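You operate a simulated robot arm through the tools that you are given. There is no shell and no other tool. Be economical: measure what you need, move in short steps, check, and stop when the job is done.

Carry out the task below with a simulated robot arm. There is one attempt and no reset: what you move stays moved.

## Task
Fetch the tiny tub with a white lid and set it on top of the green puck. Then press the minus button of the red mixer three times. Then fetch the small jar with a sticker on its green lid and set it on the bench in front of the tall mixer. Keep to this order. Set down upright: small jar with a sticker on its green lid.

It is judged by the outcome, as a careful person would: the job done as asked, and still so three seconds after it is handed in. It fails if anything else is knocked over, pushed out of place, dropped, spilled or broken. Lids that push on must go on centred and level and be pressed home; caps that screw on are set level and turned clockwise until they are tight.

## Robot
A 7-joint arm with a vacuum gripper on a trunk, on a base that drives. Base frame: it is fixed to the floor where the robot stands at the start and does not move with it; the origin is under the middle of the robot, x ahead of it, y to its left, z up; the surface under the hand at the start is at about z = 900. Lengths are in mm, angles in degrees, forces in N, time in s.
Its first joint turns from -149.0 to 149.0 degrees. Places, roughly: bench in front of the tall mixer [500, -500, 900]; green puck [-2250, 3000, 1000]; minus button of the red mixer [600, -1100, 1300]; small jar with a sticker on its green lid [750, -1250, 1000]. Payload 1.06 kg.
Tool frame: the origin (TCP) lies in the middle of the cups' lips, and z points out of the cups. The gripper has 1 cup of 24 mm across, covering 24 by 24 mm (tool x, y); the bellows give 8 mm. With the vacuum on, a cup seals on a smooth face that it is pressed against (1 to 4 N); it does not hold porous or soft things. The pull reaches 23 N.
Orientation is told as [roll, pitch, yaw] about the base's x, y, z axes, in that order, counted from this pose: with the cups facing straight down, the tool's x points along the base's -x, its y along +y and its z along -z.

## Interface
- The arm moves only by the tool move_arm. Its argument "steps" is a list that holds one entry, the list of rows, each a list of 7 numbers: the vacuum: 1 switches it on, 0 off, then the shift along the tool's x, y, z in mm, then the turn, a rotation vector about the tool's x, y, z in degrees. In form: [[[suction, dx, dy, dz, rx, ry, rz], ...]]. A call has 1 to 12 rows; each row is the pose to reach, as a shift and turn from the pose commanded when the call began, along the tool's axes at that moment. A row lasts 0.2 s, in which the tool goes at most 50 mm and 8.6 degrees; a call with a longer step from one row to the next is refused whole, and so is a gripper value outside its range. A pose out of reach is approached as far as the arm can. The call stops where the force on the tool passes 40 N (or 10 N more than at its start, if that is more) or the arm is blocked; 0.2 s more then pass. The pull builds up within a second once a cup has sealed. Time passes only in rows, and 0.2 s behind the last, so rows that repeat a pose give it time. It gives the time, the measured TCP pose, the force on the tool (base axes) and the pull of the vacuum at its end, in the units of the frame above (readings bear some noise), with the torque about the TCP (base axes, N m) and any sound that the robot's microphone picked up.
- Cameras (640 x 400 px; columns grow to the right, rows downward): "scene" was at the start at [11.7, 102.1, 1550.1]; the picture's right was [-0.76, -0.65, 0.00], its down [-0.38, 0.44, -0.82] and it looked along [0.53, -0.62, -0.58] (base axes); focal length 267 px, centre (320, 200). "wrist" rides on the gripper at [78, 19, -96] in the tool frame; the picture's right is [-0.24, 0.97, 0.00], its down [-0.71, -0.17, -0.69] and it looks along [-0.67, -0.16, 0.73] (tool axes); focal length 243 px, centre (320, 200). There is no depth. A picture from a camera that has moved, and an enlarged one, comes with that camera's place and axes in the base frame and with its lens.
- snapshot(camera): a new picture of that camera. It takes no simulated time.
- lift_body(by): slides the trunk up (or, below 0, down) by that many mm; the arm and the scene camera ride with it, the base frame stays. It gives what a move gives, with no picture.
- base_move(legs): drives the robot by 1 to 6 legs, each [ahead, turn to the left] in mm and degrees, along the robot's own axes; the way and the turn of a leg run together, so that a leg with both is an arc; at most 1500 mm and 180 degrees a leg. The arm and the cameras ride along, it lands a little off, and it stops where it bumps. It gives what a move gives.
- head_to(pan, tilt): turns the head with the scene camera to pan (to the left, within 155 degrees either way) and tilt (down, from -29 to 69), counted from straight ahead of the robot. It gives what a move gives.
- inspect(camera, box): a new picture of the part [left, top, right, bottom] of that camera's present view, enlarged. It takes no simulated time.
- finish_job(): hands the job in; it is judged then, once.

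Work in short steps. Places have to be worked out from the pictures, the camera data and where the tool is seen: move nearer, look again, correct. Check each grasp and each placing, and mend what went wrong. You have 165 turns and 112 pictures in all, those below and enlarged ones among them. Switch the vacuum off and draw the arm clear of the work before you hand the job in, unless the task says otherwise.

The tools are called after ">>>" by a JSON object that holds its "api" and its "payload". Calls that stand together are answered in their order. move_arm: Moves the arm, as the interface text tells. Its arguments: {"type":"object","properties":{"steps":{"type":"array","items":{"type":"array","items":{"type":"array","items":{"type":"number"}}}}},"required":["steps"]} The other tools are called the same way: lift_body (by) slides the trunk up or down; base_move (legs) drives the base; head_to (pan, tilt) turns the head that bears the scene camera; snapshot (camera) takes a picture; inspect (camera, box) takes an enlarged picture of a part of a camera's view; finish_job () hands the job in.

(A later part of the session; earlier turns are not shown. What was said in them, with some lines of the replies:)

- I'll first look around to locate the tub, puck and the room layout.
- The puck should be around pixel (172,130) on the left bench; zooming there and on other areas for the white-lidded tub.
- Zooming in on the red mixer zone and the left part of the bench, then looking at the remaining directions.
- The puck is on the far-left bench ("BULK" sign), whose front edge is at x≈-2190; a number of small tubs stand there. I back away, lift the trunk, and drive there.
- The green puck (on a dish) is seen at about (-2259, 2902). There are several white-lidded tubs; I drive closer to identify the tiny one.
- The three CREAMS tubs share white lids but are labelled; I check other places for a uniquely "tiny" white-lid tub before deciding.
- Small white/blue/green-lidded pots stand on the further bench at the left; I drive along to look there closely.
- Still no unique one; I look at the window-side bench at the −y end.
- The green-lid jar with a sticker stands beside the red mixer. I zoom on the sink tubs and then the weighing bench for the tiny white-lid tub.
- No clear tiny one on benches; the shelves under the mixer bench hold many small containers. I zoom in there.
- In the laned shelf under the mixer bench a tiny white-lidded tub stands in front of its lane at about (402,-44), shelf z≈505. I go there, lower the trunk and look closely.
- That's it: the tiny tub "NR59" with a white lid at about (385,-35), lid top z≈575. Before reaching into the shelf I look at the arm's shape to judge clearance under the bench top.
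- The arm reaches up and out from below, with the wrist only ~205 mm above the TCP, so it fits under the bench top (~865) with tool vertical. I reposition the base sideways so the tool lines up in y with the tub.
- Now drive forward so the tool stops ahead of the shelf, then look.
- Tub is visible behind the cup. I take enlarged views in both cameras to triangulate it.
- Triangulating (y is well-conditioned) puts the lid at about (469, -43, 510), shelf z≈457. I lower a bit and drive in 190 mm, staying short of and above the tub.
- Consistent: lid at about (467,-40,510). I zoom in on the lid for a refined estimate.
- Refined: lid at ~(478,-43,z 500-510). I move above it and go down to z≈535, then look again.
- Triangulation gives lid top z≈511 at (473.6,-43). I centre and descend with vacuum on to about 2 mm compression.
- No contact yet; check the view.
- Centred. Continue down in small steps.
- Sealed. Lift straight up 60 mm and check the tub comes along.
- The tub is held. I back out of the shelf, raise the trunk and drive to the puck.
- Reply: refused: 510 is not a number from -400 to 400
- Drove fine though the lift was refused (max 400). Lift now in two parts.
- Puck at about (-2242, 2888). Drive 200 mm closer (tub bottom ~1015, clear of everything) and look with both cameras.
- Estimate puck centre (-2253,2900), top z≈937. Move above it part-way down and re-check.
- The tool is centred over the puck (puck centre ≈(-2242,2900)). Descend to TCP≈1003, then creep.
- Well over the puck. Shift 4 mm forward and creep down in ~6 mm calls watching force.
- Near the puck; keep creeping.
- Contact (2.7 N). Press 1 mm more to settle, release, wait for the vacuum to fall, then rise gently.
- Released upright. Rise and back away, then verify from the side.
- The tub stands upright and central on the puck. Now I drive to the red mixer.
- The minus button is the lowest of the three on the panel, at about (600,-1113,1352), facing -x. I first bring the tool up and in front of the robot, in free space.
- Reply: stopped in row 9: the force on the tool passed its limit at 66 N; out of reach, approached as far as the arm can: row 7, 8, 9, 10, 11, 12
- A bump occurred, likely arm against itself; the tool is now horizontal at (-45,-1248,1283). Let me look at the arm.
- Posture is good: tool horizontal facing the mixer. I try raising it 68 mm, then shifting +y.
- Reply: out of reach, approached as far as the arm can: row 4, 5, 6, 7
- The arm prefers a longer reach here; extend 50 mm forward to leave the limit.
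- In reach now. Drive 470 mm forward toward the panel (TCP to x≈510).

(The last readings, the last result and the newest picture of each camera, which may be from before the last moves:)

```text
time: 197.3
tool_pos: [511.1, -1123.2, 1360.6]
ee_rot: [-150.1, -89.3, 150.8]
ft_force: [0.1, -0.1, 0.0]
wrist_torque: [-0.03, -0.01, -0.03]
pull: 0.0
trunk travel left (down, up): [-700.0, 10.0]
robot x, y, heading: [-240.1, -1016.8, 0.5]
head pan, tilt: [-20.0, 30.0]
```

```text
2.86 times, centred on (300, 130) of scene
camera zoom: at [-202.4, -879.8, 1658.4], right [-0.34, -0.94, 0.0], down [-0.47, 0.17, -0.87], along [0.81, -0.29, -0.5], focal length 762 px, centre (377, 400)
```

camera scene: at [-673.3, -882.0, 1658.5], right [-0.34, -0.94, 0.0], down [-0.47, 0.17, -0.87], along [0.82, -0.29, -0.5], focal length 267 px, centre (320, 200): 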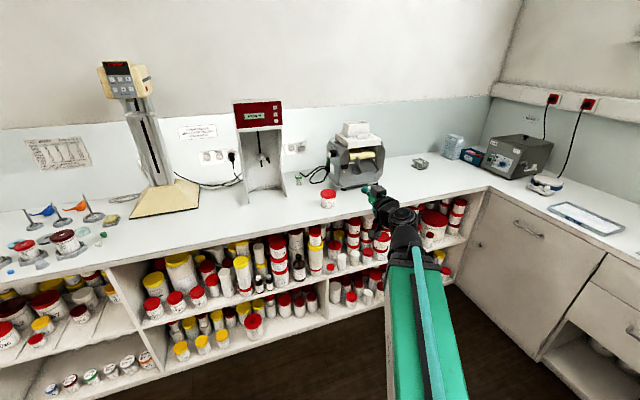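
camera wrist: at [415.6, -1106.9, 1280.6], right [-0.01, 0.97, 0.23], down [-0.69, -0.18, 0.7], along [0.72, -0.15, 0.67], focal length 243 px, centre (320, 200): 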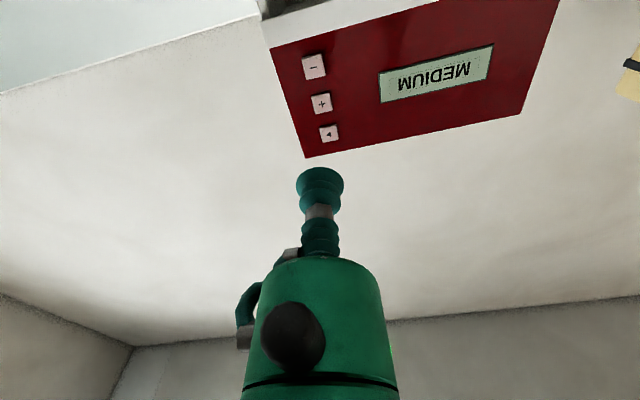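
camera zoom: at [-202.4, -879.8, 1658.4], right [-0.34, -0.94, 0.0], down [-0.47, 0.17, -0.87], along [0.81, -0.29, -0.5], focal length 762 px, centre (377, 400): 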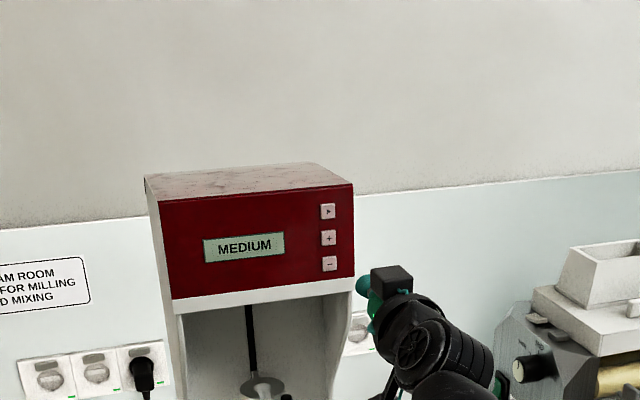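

Three views agree: minus button at (650,-1122.5,1340). Drive 80 mm forward, drop 21 mm, and check the alignment close up.

>>> {"api": "base_move", "payload": {"legs": [[85, 0]]}}

>>> {"api": "move_arm", "payload": {"steps": [[[0, 21, 0, 0, 0, 0, 0], [0, 21, 0, 25, 0, 0, 0], [0, 21, 0, 25, 0, 0, 0]]]}}

>>> {"api": "snapshot", "payload": {"camera": "wrist"}}

```text
time: 198.4
tool_pos: [599.5, -1122.8, 1359.7]
ee_rot: [-147.5, -89.5, 148.2]
ft_force: [0.0, -0.7, 0.3]
wrist_torque: [-0.01, 0.02, 0.04]
pull: 0.0
trunk travel left (down, up): [-700.0, 10.0]
robot x, y, heading: [-152.3, -1018.8, 0.0]
head pan, tilt: [-20.0, 30.0]
```

```text
time: 199.2
tool_pos: [621.4, -1123.1, 1340.1]
ee_rot: [-150.2, -89.3, 150.9]
ft_force: [-0.1, 0.2, 0.4]
wrist_torque: [0.02, -0.01, 0.03]
pull: 0.0
trunk travel left (down, up): [-700.0, 10.0]
robot x, y, heading: [-157.0, -1019.1, -0.1]
head pan, tilt: [-20.0, 30.0]
```

```text
31 pictures are left
camera wrist: at [526.8, -1106.2, 1260.2], right [-0.01, 0.97, 0.23], down [-0.69, -0.18, 0.7], along [0.72, -0.15, 0.67], focal length 243 px, centre (320, 200)
```

wrist: 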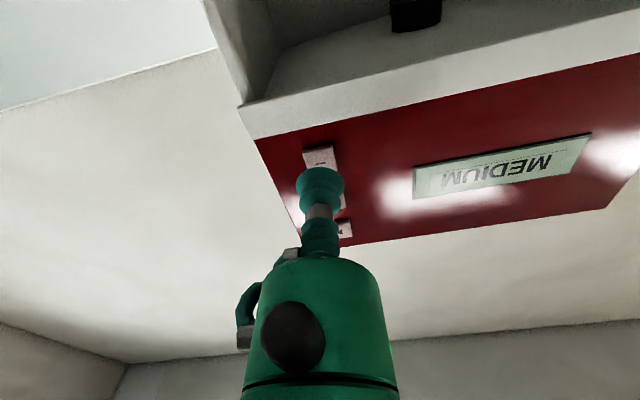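

Alignment confirmed. Creep forward in small steps (vacuum off) to find the button.

>>> {"api": "move_arm", "payload": {"steps": [[[0, 1.5, 0, 14, 0, 0, 0], [0, 1.5, 0, 19, 0, 0, 0], [0, 1.5, 0, 22, 0, 0, 0], [0, 1.5, 0, 24, 0, 0, 0], [0, 1.5, 0, 24, 0, 0, 0]]]}}

```text
time: 200.4
tool_pos: [645.8, -1122.8, 1338.8]
ee_rot: [-151.8, -89.3, 152.4]
ft_force: [-1.3, -0.5, -0.8]
wrist_torque: [0.0, 0.05, -0.01]
pull: 0.0
trunk travel left (down, up): [-700.0, 10.0]
robot x, y, heading: [-156.1, -1017.3, 0.1]
head pan, tilt: [-20.0, 30.0]
heard: click
```

A click was heard. Retract 10 mm and read the display.

>>> {"api": "move_arm", "payload": {"steps": [[[0, 0, 0, -5, 0, 0, 0], [0, 0, 0, -10, 0, 0, 0], [0, 0, 0, -10, 0, 0, 0]]]}}

>>> {"api": "inspect", "payload": {"camera": "scene", "box": [180, 90, 320, 190]}}

```text
time: 201.2
tool_pos: [635.1, -1123.1, 1340.0]
ee_rot: [-151.3, -89.3, 152.3]
ft_force: [1.3, 0.2, 0.8]
wrist_torque: [0.0, -0.04, 0.02]
pull: 0.0
trunk travel left (down, up): [-700.0, 10.0]
robot x, y, heading: [-155.8, -1017.1, 0.2]
head pan, tilt: [-20.0, 30.0]
```

```text
4.00 times, centred on (250, 140) of scene
camera zoom: at [-117.0, -879.5, 1658.4], right [-0.34, -0.94, 0.0], down [-0.47, 0.17, -0.87], along [0.81, -0.29, -0.5], focal length 1067 px, centre (600, 440)
```

zoom: 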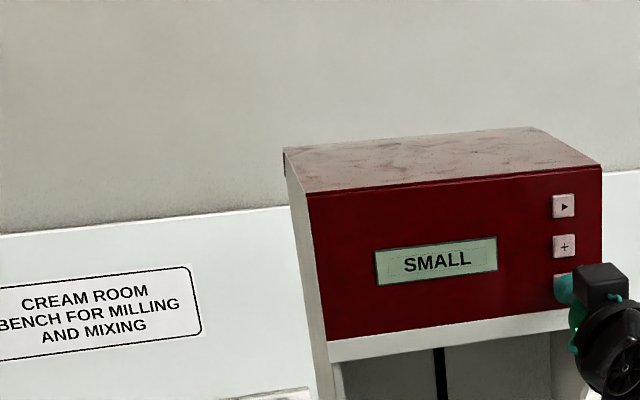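

Display went MEDIUM→SMALL: one press counted. Second press.

>>> {"api": "move_arm", "payload": {"steps": [[[0, 0, 0, 5, 0, 0, 0], [0, 0, 0, 9, 0, 0, 0], [0, 0, 0, 10.5, 0, 0, 0], [0, 0, 0, 10.5, 0, 0, 0], [0, 0, 0, 5, 0, 0, 0], [0, 0, 0, 0, 0, 0, 0], [0, 0, 0, 0, 0, 0, 0]]]}}

>>> {"api": "inspect", "payload": {"camera": "scene", "box": [180, 90, 320, 190]}}

```text
time: 202.8
tool_pos: [636.2, -1122.2, 1338.7]
ee_rot: [-151.3, -89.3, 152.0]
ft_force: [-0.1, 0.5, -0.5]
wrist_torque: [-0.04, 0.01, 0.0]
pull: 0.0
trunk travel left (down, up): [-700.0, 10.0]
robot x, y, heading: [-154.1, -1015.6, 0.1]
head pan, tilt: [-20.0, 30.0]
heard: click
```

```text
4.00 times, centred on (250, 140) of scene
camera zoom: at [-117.0, -879.5, 1658.4], right [-0.34, -0.94, 0.0], down [-0.47, 0.17, -0.87], along [0.81, -0.29, -0.5], focal length 1067 px, centre (600, 440)
```

zoom: 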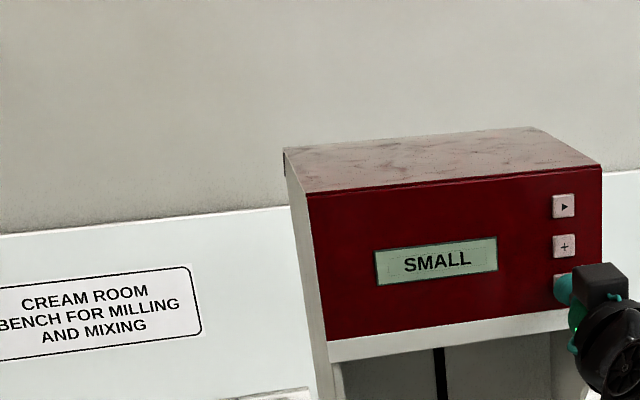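

Second click heard (display already at its lowest). Third press.

>>> {"api": "move_arm", "payload": {"steps": [[[0, 0, 0, 5, 0, 0, 0], [0, 0, 0, 9, 0, 0, 0], [0, 0, 0, 10.5, 0, 0, 0], [0, 0, 0, 10.5, 0, 0, 0], [0, 0, 0, 5, 0, 0, 0], [0, 0, 0, 0, 0, 0, 0], [0, 0, 0, 0, 0, 0, 0]]]}}

```text
time: 204.4
tool_pos: [635.3, -1122.9, 1339.1]
ee_rot: [-150.8, -89.4, 151.5]
ft_force: [0.0, 0.7, -0.5]
wrist_torque: [0.01, -0.01, 0.03]
pull: 0.0
trunk travel left (down, up): [-700.0, 10.0]
robot x, y, heading: [-157.6, -1016.2, 0.3]
head pan, tilt: [-20.0, 30.0]
heard: click
```

Three presses done. Back off, then swing the tool back to pointing down while lowering, in free space.

>>> {"api": "base_move", "payload": {"legs": [[-450, 0]]}}

>>> {"api": "move_arm", "payload": {"steps": [[[0, 25, 0, -5, 0, 8.2, 0], [0, 50, 0, -10, 0, 16.4, 0], [0, 75, 0, -15, 0, 24.6, 0], [0, 100, 0, -20, 0, 32.8, 0], [0, 125, 0, -25, 0, 41, 0], [0, 150, 0, -30, 0, 49.2, 0], [0, 175, 0, -35, 0, 57.4, 0], [0, 200, 0, -40, 0, 65.6, 0], [0, 225, 0, -45, 0, 73.8, 0], [0, 250, 0, -50, 0, 82, 0], [0, 270, 0, -55, 0, 89.3, 0], [0, 270, 0, -55, 0, 89.3, 0]]]}}

>>> {"api": "base_move", "payload": {"legs": [[0, -90], [184, 0], [0, 90]]}}

```text
time: 207.1
tool_pos: [183.6, -1121.1, 1339.3]
ee_rot: [-152.2, -89.3, 153.2]
ft_force: [-0.1, -0.8, -0.5]
wrist_torque: [0.0, 0.03, 0.02]
pull: 0.0
trunk travel left (down, up): [-700.0, 10.0]
robot x, y, heading: [-607.2, -1021.3, 0.4]
head pan, tilt: [-20.0, 30.0]
```

```text
time: 209.7
tool_pos: [132.8, -1126.0, 1068.5]
ee_rot: [-0.3, -1.3, 0.9]
ft_force: [0.5, 0.4, 0.3]
wrist_torque: [0.03, 0.01, -0.01]
pull: 0.1
trunk travel left (down, up): [-700.0, 10.0]
robot x, y, heading: [-606.3, -1019.9, 0.5]
head pan, tilt: [-20.0, 30.0]
```

```text
time: 218.8
tool_pos: [136.5, -1302.9, 1068.1]
ee_rot: [-0.3, -1.3, 1.4]
ft_force: [-0.2, 0.1, 0.1]
wrist_torque: [-0.03, -0.02, 0.01]
pull: 0.0
trunk travel left (down, up): [-700.0, 10.0]
robot x, y, heading: [-605.7, -1203.3, 0.7]
head pan, tilt: [-20.0, 30.0]
```

Level the tool, shift y to the jar's line, drive 450 forward and look.

>>> {"api": "move_arm", "payload": {"steps": [[[0, 0, 18, 0, 0, 0.7, 0], [0, 0, 35, 0, 0, 1.3, 0], [0, 0, 35, 0, 0, 1.3, 0]]]}}

>>> {"api": "base_move", "payload": {"legs": [[450, -0.7]]}}

>>> {"api": "snapshot", "payload": {"camera": "wrist"}}

>>> {"api": "head_to", "payload": {"pan": -25, "tilt": 35}}

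>>> {"api": "snapshot", "payload": {"camera": "scene"}}

```text
time: 219.7
tool_pos: [134.9, -1268.5, 1068.1]
ee_rot: [-0.3, -0.1, 1.2]
ft_force: [-0.3, -0.3, -0.7]
wrist_torque: [-0.05, -0.02, -0.01]
pull: 0.2
trunk travel left (down, up): [-700.0, 10.0]
robot x, y, heading: [-605.8, -1201.2, 0.8]
head pan, tilt: [-20.0, 30.0]
```

```text
time: 222.4
tool_pos: [585.1, -1276.3, 1068.5]
ee_rot: [-0.3, 0.0, 0.5]
ft_force: [0.6, 0.5, -0.6]
wrist_torque: [-0.04, 0.0, -0.02]
pull: 0.0
trunk travel left (down, up): [-700.0, 10.0]
robot x, y, heading: [-153.3, -1204.6, -0.1]
head pan, tilt: [-20.0, 30.0]
```

```text
28 pictures are left
camera wrist: at [507.1, -1259.2, 1162.5], right [0.23, 0.97, -0.01], down [0.71, -0.16, 0.69], along [0.67, -0.16, -0.73], focal length 243 px, centre (320, 200)
```

wrist: 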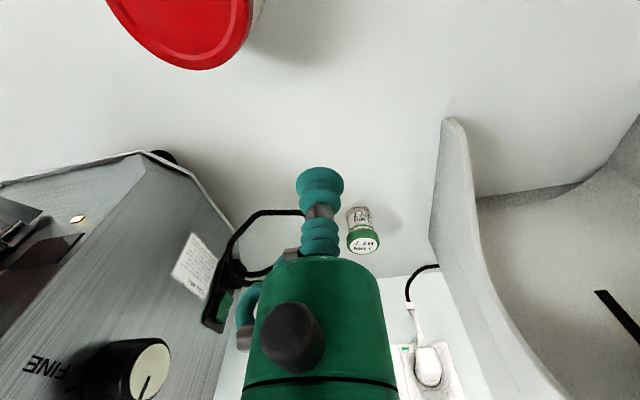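

```text
time: 223.0
tool_pos: [585.4, -1277.8, 1069.4]
ee_rot: [-0.3, 0.1, 0.5]
ft_force: [-0.6, 0.2, 0.2]
wrist_torque: [0.0, -0.01, 0.03]
pull: 0.0
trunk travel left (down, up): [-700.0, 10.0]
robot x, y, heading: [-154.6, -1201.1, -0.1]
head pan, tilt: [-25.0, 35.0]
```

```text
27 pictures are left
camera scene: at [-118.6, -1068.3, 1650.7], right [-0.42, -0.91, 0.0], down [-0.52, 0.24, -0.82], along [0.74, -0.35, -0.57], focal length 267 px, centre (320, 200)
```

scene: 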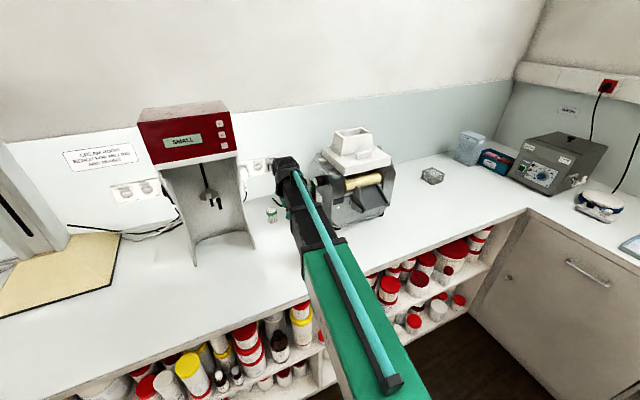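

Jar at about (798,-1266), lid top z≈957; both views agree. Drive 110 mm, then extend the arm to just before it and look again.

>>> {"api": "base_move", "payload": {"legs": [[110, 0]]}}

>>> {"api": "move_arm", "payload": {"steps": [[[0, -40, 5, 15, 0, 0, 0], [0, -70, 9, 40, 0, 0, 0], [0, -70, 9, 60, 0, 0, 0], [0, -70, 9, 60, 0, 0, 0]]]}}

>>> {"api": "inspect", "payload": {"camera": "wrist", "box": [240, 100, 440, 260]}}

```text
time: 224.2
tool_pos: [697.4, -1277.7, 1067.2]
ee_rot: [-0.3, 0.1, 0.6]
ft_force: [0.1, -0.8, -0.3]
wrist_torque: [0.0, 0.03, -0.01]
pull: 0.0
trunk travel left (down, up): [-700.0, 10.0]
robot x, y, heading: [-42.8, -1200.4, -0.2]
head pan, tilt: [-25.0, 35.0]
```

```text
time: 225.2
tool_pos: [767.6, -1267.6, 1009.5]
ee_rot: [-0.4, 0.0, 0.5]
ft_force: [1.1, -0.2, 1.2]
wrist_torque: [-0.05, -0.01, 0.0]
pull: 0.0
trunk travel left (down, up): [-700.0, 10.0]
robot x, y, heading: [-42.1, -1201.6, -0.1]
head pan, tilt: [-25.0, 35.0]
```

```text
2.50 times, centred on (340, 180) of wrist
camera zoom: at [687.4, -1249.4, 1103.0], right [0.23, 0.97, -0.01], down [0.71, -0.16, 0.69], along [0.67, -0.16, -0.73], focal length 606 px, centre (270, 250)
```

zoom: 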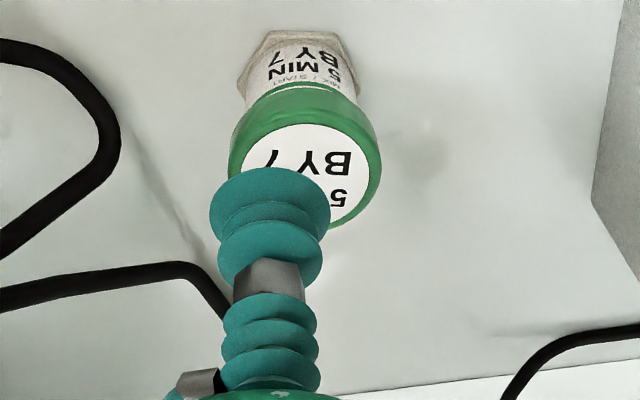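

Jar lid centre (792,-1265,958). Centre over it and descend to light contact with vacuum on.

>>> {"api": "move_arm", "payload": {"steps": [[[1, -24.5, 2.7, 5, 0, 0, 0], [1, -24.5, 2.7, 30, 0, 0, 0], [1, -24.5, 2.7, 45, 0, 0, 0], [1, -24.5, 2.7, 50, 0, 0, 0], [1, -24.5, 2.7, 52, 0, 0, 0], [1, -24.5, 2.7, 52, 0, 0, 0]]]}}

```text
time: 226.6
tool_pos: [791.0, -1264.9, 956.9]
ee_rot: [-0.3, -0.2, 0.5]
ft_force: [-0.1, -0.7, 10.6]
wrist_torque: [0.01, -0.02, -0.02]
pull: 22.6
trunk travel left (down, up): [-700.0, 10.0]
robot x, y, heading: [-39.7, -1200.5, -0.3]
head pan, tilt: [-25.0, 35.0]
```

Sealed. Lift 80 mm straight up and check.

>>> {"api": "move_arm", "payload": {"steps": [[[1, 0, 0, -3, 0, 0, 0], [1, 0, 0, -15, 0, 0, 0], [1, 0, 0, -40, 0, 0, 0], [1, 0, 0, -80, 0, 0, 0], [1, 0, 0, -80, 0, 0, 0]]]}}

>>> {"api": "snapshot", "payload": {"camera": "wrist"}}

```text
time: 227.8
tool_pos: [791.0, -1264.7, 1035.1]
ee_rot: [-0.3, 0.0, 0.5]
ft_force: [0.1, 0.1, 0.1]
wrist_torque: [0.01, -0.04, 0.0]
pull: 22.8
trunk travel left (down, up): [-700.0, 10.0]
robot x, y, heading: [-40.6, -1196.1, -0.2]
head pan, tilt: [-25.0, 35.0]
```

```text
25 pictures are left
camera wrist: at [711.9, -1246.0, 1130.9], right [0.23, 0.97, -0.01], down [0.71, -0.16, 0.69], along [0.67, -0.16, -0.73], focal length 243 px, centre (320, 200)
```

wrist: 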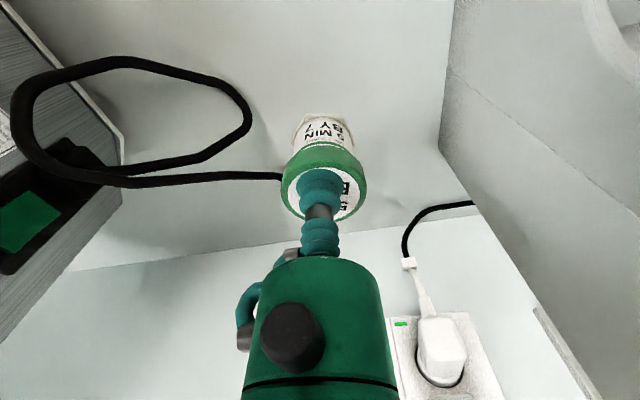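

Held firmly. Raise a further 50 mm, back out, drive over to in front of the tall mixer.

>>> {"api": "move_arm", "payload": {"steps": [[[1, 0, 0, -25, 0, 0, 0], [1, 0, 0, -50, 0, 0, 0], [1, 0, 0, -50, 0, 0, 0]]]}}

>>> {"api": "base_move", "payload": {"legs": [[-540, 0], [0, 90], [757, 0], [0, -90]]}}

>>> {"api": "head_to", "payload": {"pan": 0, "tilt": 35}}

>>> {"api": "snapshot", "payload": {"camera": "scene"}}

```text
time: 228.6
tool_pos: [789.0, -1263.0, 1086.7]
ee_rot: [-0.3, -0.1, 0.5]
ft_force: [0.1, -0.3, -0.3]
wrist_torque: [0.01, -0.07, 0.0]
pull: 22.5
trunk travel left (down, up): [-700.0, 10.0]
robot x, y, heading: [-41.5, -1203.7, -0.0]
head pan, tilt: [-25.0, 35.0]
```

```text
time: 243.1
tool_pos: [244.5, -498.7, 1086.0]
ee_rot: [-0.4, 0.0, 1.1]
ft_force: [0.2, 0.1, -0.3]
wrist_torque: [0.01, -0.04, 0.01]
pull: 23.0
trunk travel left (down, up): [-700.0, 10.0]
robot x, y, heading: [-589.1, -447.3, 0.5]
head pan, tilt: [-25.0, 35.0]
```

```text
time: 244.0
tool_pos: [243.8, -498.7, 1086.0]
ee_rot: [-0.3, 0.1, 1.1]
ft_force: [0.2, -0.2, -0.2]
wrist_torque: [0.01, 0.02, 0.02]
pull: 22.4
trunk travel left (down, up): [-700.0, 10.0]
robot x, y, heading: [-594.7, -442.1, 0.5]
head pan, tilt: [0.0, 35.0]
```

```text
24 pictures are left
camera scene: at [-548.9, -274.1, 1650.6], right [0.01, -1.0, 0.0], down [-0.57, -0.01, -0.82], along [0.82, 0.01, -0.57], focal length 267 px, centre (320, 200)
```

scene: 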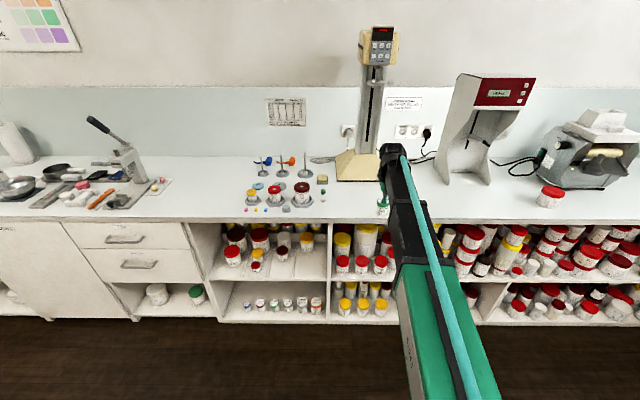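

Path is clear. Drive 300 mm ahead so the jar is over the bench in front of the tall mixer, and check the spot.

>>> {"api": "base_move", "payload": {"legs": [[300, -0.5]]}}

>>> {"api": "snapshot", "payload": {"camera": "wrist"}}

```text
time: 246.0
tool_pos: [546.8, -506.2, 1085.4]
ee_rot: [-0.3, 0.1, 0.5]
ft_force: [-0.1, -0.4, -0.1]
wrist_torque: [-0.02, 0.0, 0.04]
pull: 22.9
trunk travel left (down, up): [-700.0, 10.0]
robot x, y, heading: [-284.8, -442.6, -0.2]
head pan, tilt: [0.0, 35.0]
```

```text
23 pictures are left
camera wrist: at [468.5, -487.0, 1180.2], right [0.23, 0.97, -0.01], down [0.71, -0.16, 0.69], along [0.67, -0.16, -0.73], focal length 243 px, centre (320, 200)
```

wrist: 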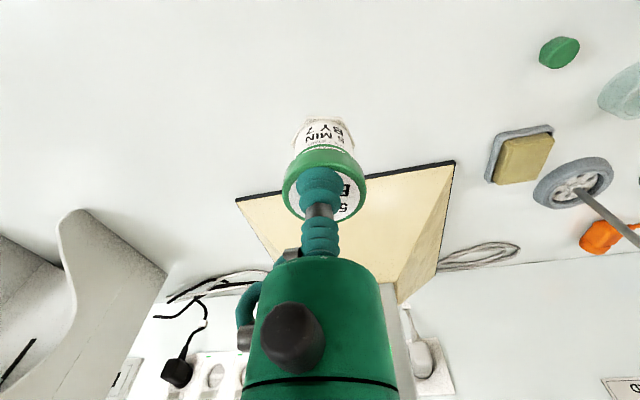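

Spot is clear and directly in front of the tall mixer's base. Descend to TCP≈970, then creep.

>>> {"api": "move_arm", "payload": {"steps": [[[1, 0, 0, 35, 0.3, 0, 0], [1, 0, 0, 70, 0.3, 0, 0], [1, 0, 0, 100, 0.3, 0, 0], [1, 0, 0, 115, 0.3, 0, 0], [1, 0, 0, 115, 0.3, 0, 0]]]}}

>>> {"api": "move_arm", "payload": {"steps": [[[1, 0, 0, 3, 0, 0, 0], [1, 0, 0, 5, 0, 0, 0], [1, 0, 0, 5, 0, 0, 0]]]}}

>>> {"api": "move_arm", "payload": {"steps": [[[1, 0, 0, 2, 0, 0, 0], [1, 0, 0, 3, 0, 0, 0], [1, 0, 0, 3, 0, 0, 0]]]}}

```text
time: 247.2
tool_pos: [547.0, -505.5, 969.4]
ee_rot: [-0.6, -0.1, 0.4]
ft_force: [-0.4, 0.5, -1.5]
wrist_torque: [-0.02, -0.01, 0.01]
pull: 22.7
trunk travel left (down, up): [-700.0, 10.0]
robot x, y, heading: [-287.4, -443.2, -0.2]
head pan, tilt: [0.0, 35.0]
```

```text
time: 248.0
tool_pos: [546.7, -505.6, 966.7]
ee_rot: [-0.6, -0.1, 0.5]
ft_force: [-0.4, 0.0, -0.7]
wrist_torque: [-0.01, 0.0, -0.01]
pull: 22.5
trunk travel left (down, up): [-700.0, 10.0]
robot x, y, heading: [-286.7, -442.2, -0.0]
head pan, tilt: [0.0, 35.0]
```

```text
time: 248.8
tool_pos: [547.0, -507.1, 963.7]
ee_rot: [-0.6, 0.0, 0.5]
ft_force: [-0.2, -0.3, -0.4]
wrist_torque: [-0.01, 0.02, 0.03]
pull: 23.4
trunk travel left (down, up): [-700.0, 10.0]
robot x, y, heading: [-285.5, -441.4, 0.1]
head pan, tilt: [0.0, 35.0]
```

Correct the slight roll (it went the wrong way) and keep creeping.

>>> {"api": "move_arm", "payload": {"steps": [[[1, 0, 0, 1, -0.6, 0, 0], [1, 0, 0, 2.5, -0.6, 0, 0], [1, 0, 0, 2.5, -0.6, 0, 0]]]}}

>>> {"api": "move_arm", "payload": {"steps": [[[1, 0, 0, 1, 0, 0, 0], [1, 0, 0, 2, 0, 0, 0], [1, 0, 0, 2, 0, 0, 0]]]}}

```text
time: 249.6
tool_pos: [546.5, -505.7, 961.6]
ee_rot: [0.0, 0.0, 0.5]
ft_force: [-0.6, 0.3, -0.6]
wrist_torque: [0.03, 0.0, -0.01]
pull: 23.0
trunk travel left (down, up): [-700.0, 10.0]
robot x, y, heading: [-286.0, -440.8, -0.0]
head pan, tilt: [0.0, 35.0]
```

```text
time: 250.4
tool_pos: [547.5, -506.6, 959.4]
ee_rot: [0.0, 0.0, 0.5]
ft_force: [-0.1, 0.3, 0.4]
wrist_torque: [0.0, -0.03, -0.01]
pull: 23.1
trunk travel left (down, up): [-700.0, 10.0]
robot x, y, heading: [-289.3, -441.4, 0.1]
head pan, tilt: [0.0, 35.0]
```

>>> {"api": "move_arm", "payload": {"steps": [[[1, 0, 0, 1, 0, 0, 0], [1, 0, 0, 2, 0, 0, 0], [1, 0, 0, 2, 0, 0, 0]]]}}

```text
time: 251.2
tool_pos: [546.4, -505.6, 957.8]
ee_rot: [0.0, -0.1, 0.6]
ft_force: [1.0, -0.7, 9.1]
wrist_torque: [-0.01, -0.02, 0.03]
pull: 22.4
trunk travel left (down, up): [-700.0, 10.0]
robot x, y, heading: [-286.8, -443.2, -0.0]
head pan, tilt: [0.0, 35.0]
```

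Jar is on the bench (9 N). Release, wait, and rise gently.

>>> {"api": "move_arm", "payload": {"steps": [[[0, 0, 0, -1, 0, 0, 0], [0, 0, 0, -1, 0, 0, 0], [0, 0, 0, -1, 0, 0, 0], [0, 0, 0, -1, 0, 0, 0], [0, 0, 0, -1, 0, 0, 0], [0, 0, 0, -3, 0, 0, 0], [0, 0, 0, -8, 0, 0, 0], [0, 0, 0, -30, 0, 0, 0], [0, 0, 0, -70, 0, 0, 0], [0, 0, 0, -110, 0, 0, 0], [0, 0, 0, -110, 0, 0, 0]]]}}

>>> {"api": "base_move", "payload": {"legs": [[-350, 0]]}}

>>> {"api": "snapshot", "payload": {"camera": "wrist"}}

>>> {"api": "snapshot", "payload": {"camera": "scene"}}

```text
time: 253.6
tool_pos: [546.8, -506.4, 1068.5]
ee_rot: [0.0, 0.0, 0.4]
ft_force: [0.2, 0.7, 0.3]
wrist_torque: [0.01, 0.0, -0.01]
pull: 0.0
trunk travel left (down, up): [-700.0, 10.0]
robot x, y, heading: [-286.2, -443.3, 0.1]
head pan, tilt: [0.0, 35.0]
```

```text
time: 255.9
tool_pos: [193.4, -507.5, 1068.2]
ee_rot: [0.0, 0.1, 0.3]
ft_force: [0.3, 0.4, 0.7]
wrist_torque: [0.02, -0.03, 0.03]
pull: 0.1
trunk travel left (down, up): [-700.0, 10.0]
robot x, y, heading: [-637.8, -439.9, -0.3]
head pan, tilt: [0.0, 35.0]
```

```text
22 pictures are left
camera wrist: at [114.8, -490.3, 1162.6], right [0.23, 0.97, 0.0], down [0.71, -0.17, 0.69], along [0.67, -0.16, -0.73], focal length 243 px, centre (320, 200)
```

wrist: 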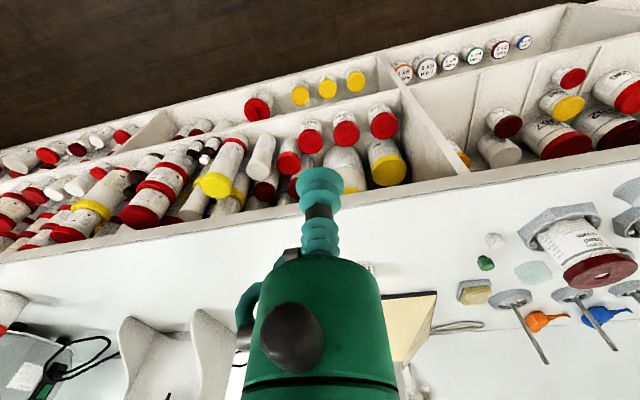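

```text
21 pictures are left
camera scene: at [-596.2, -272.5, 1650.7], right [0.0, -1.0, 0.0], down [-0.57, 0.0, -0.82], along [0.82, 0.0, -0.57], focal length 267 px, centre (320, 200)
```

scene: 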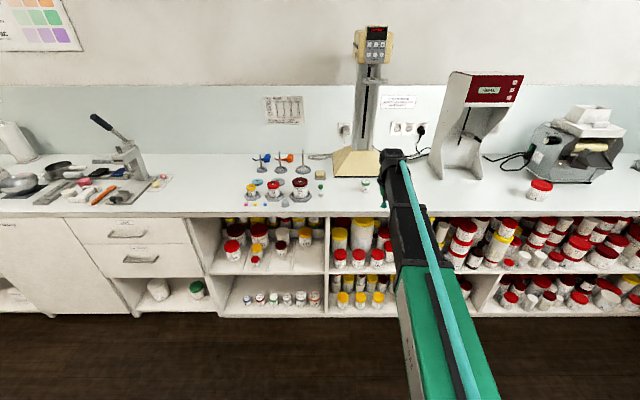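

>>> {"api": "inspect", "payload": {"camera": "scene", "box": [320, 140, 420, 220]}}

>>> {"api": "inspect", "payload": {"camera": "scene", "box": [430, 60, 540, 130]}}

```text
5.00 times, centred on (370, 180) of scene
camera zoom: at [-596.2, -272.5, 1650.7], right [0.0, -1.0, 0.0], down [-0.57, 0.0, -0.82], along [0.82, 0.0, -0.57], focal length 1334 px, centre (70, 300)
```

zoom: 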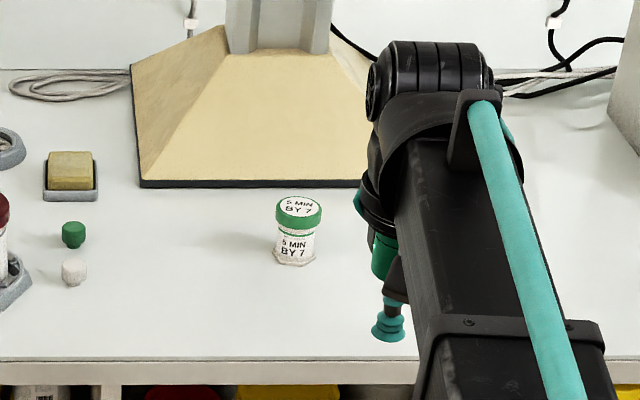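

```text
5.71 times, centred on (485, 95) of scene
camera zoom: at [-596.2, -272.5, 1650.7], right [0.0, -1.0, 0.0], down [-0.57, 0.0, -0.82], along [0.82, 0.0, -0.57], focal length 1525 px, centre (-623, 800)
```

zoom: 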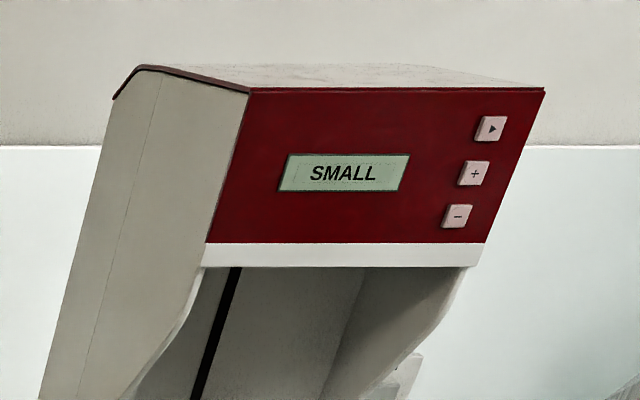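

The jar stands upright in front of the tall mixer, nothing else has moved, the vacuum is off and the arm is clear. I hand the job in.

>>> {"api": "finish_job", "payload": {}}

```text
The job is handed in.
```

The job is done and handed in, in the order asked:

- **Tub:** the tiny white-lidded tub (NR59) stands upright on the green puck.
- **Red mixer:** I pressed minus three times and heard a click each time. The display went from MEDIUM to SMALL on the first press and still reads SMALL.
- **Jar:** the small jar with the sticker on its green lid stands upright on the bench in front of the tall mixer.

The arm stopped once on a force limit while moving in open space away from the bench. I saw nothing knocked over or moved.
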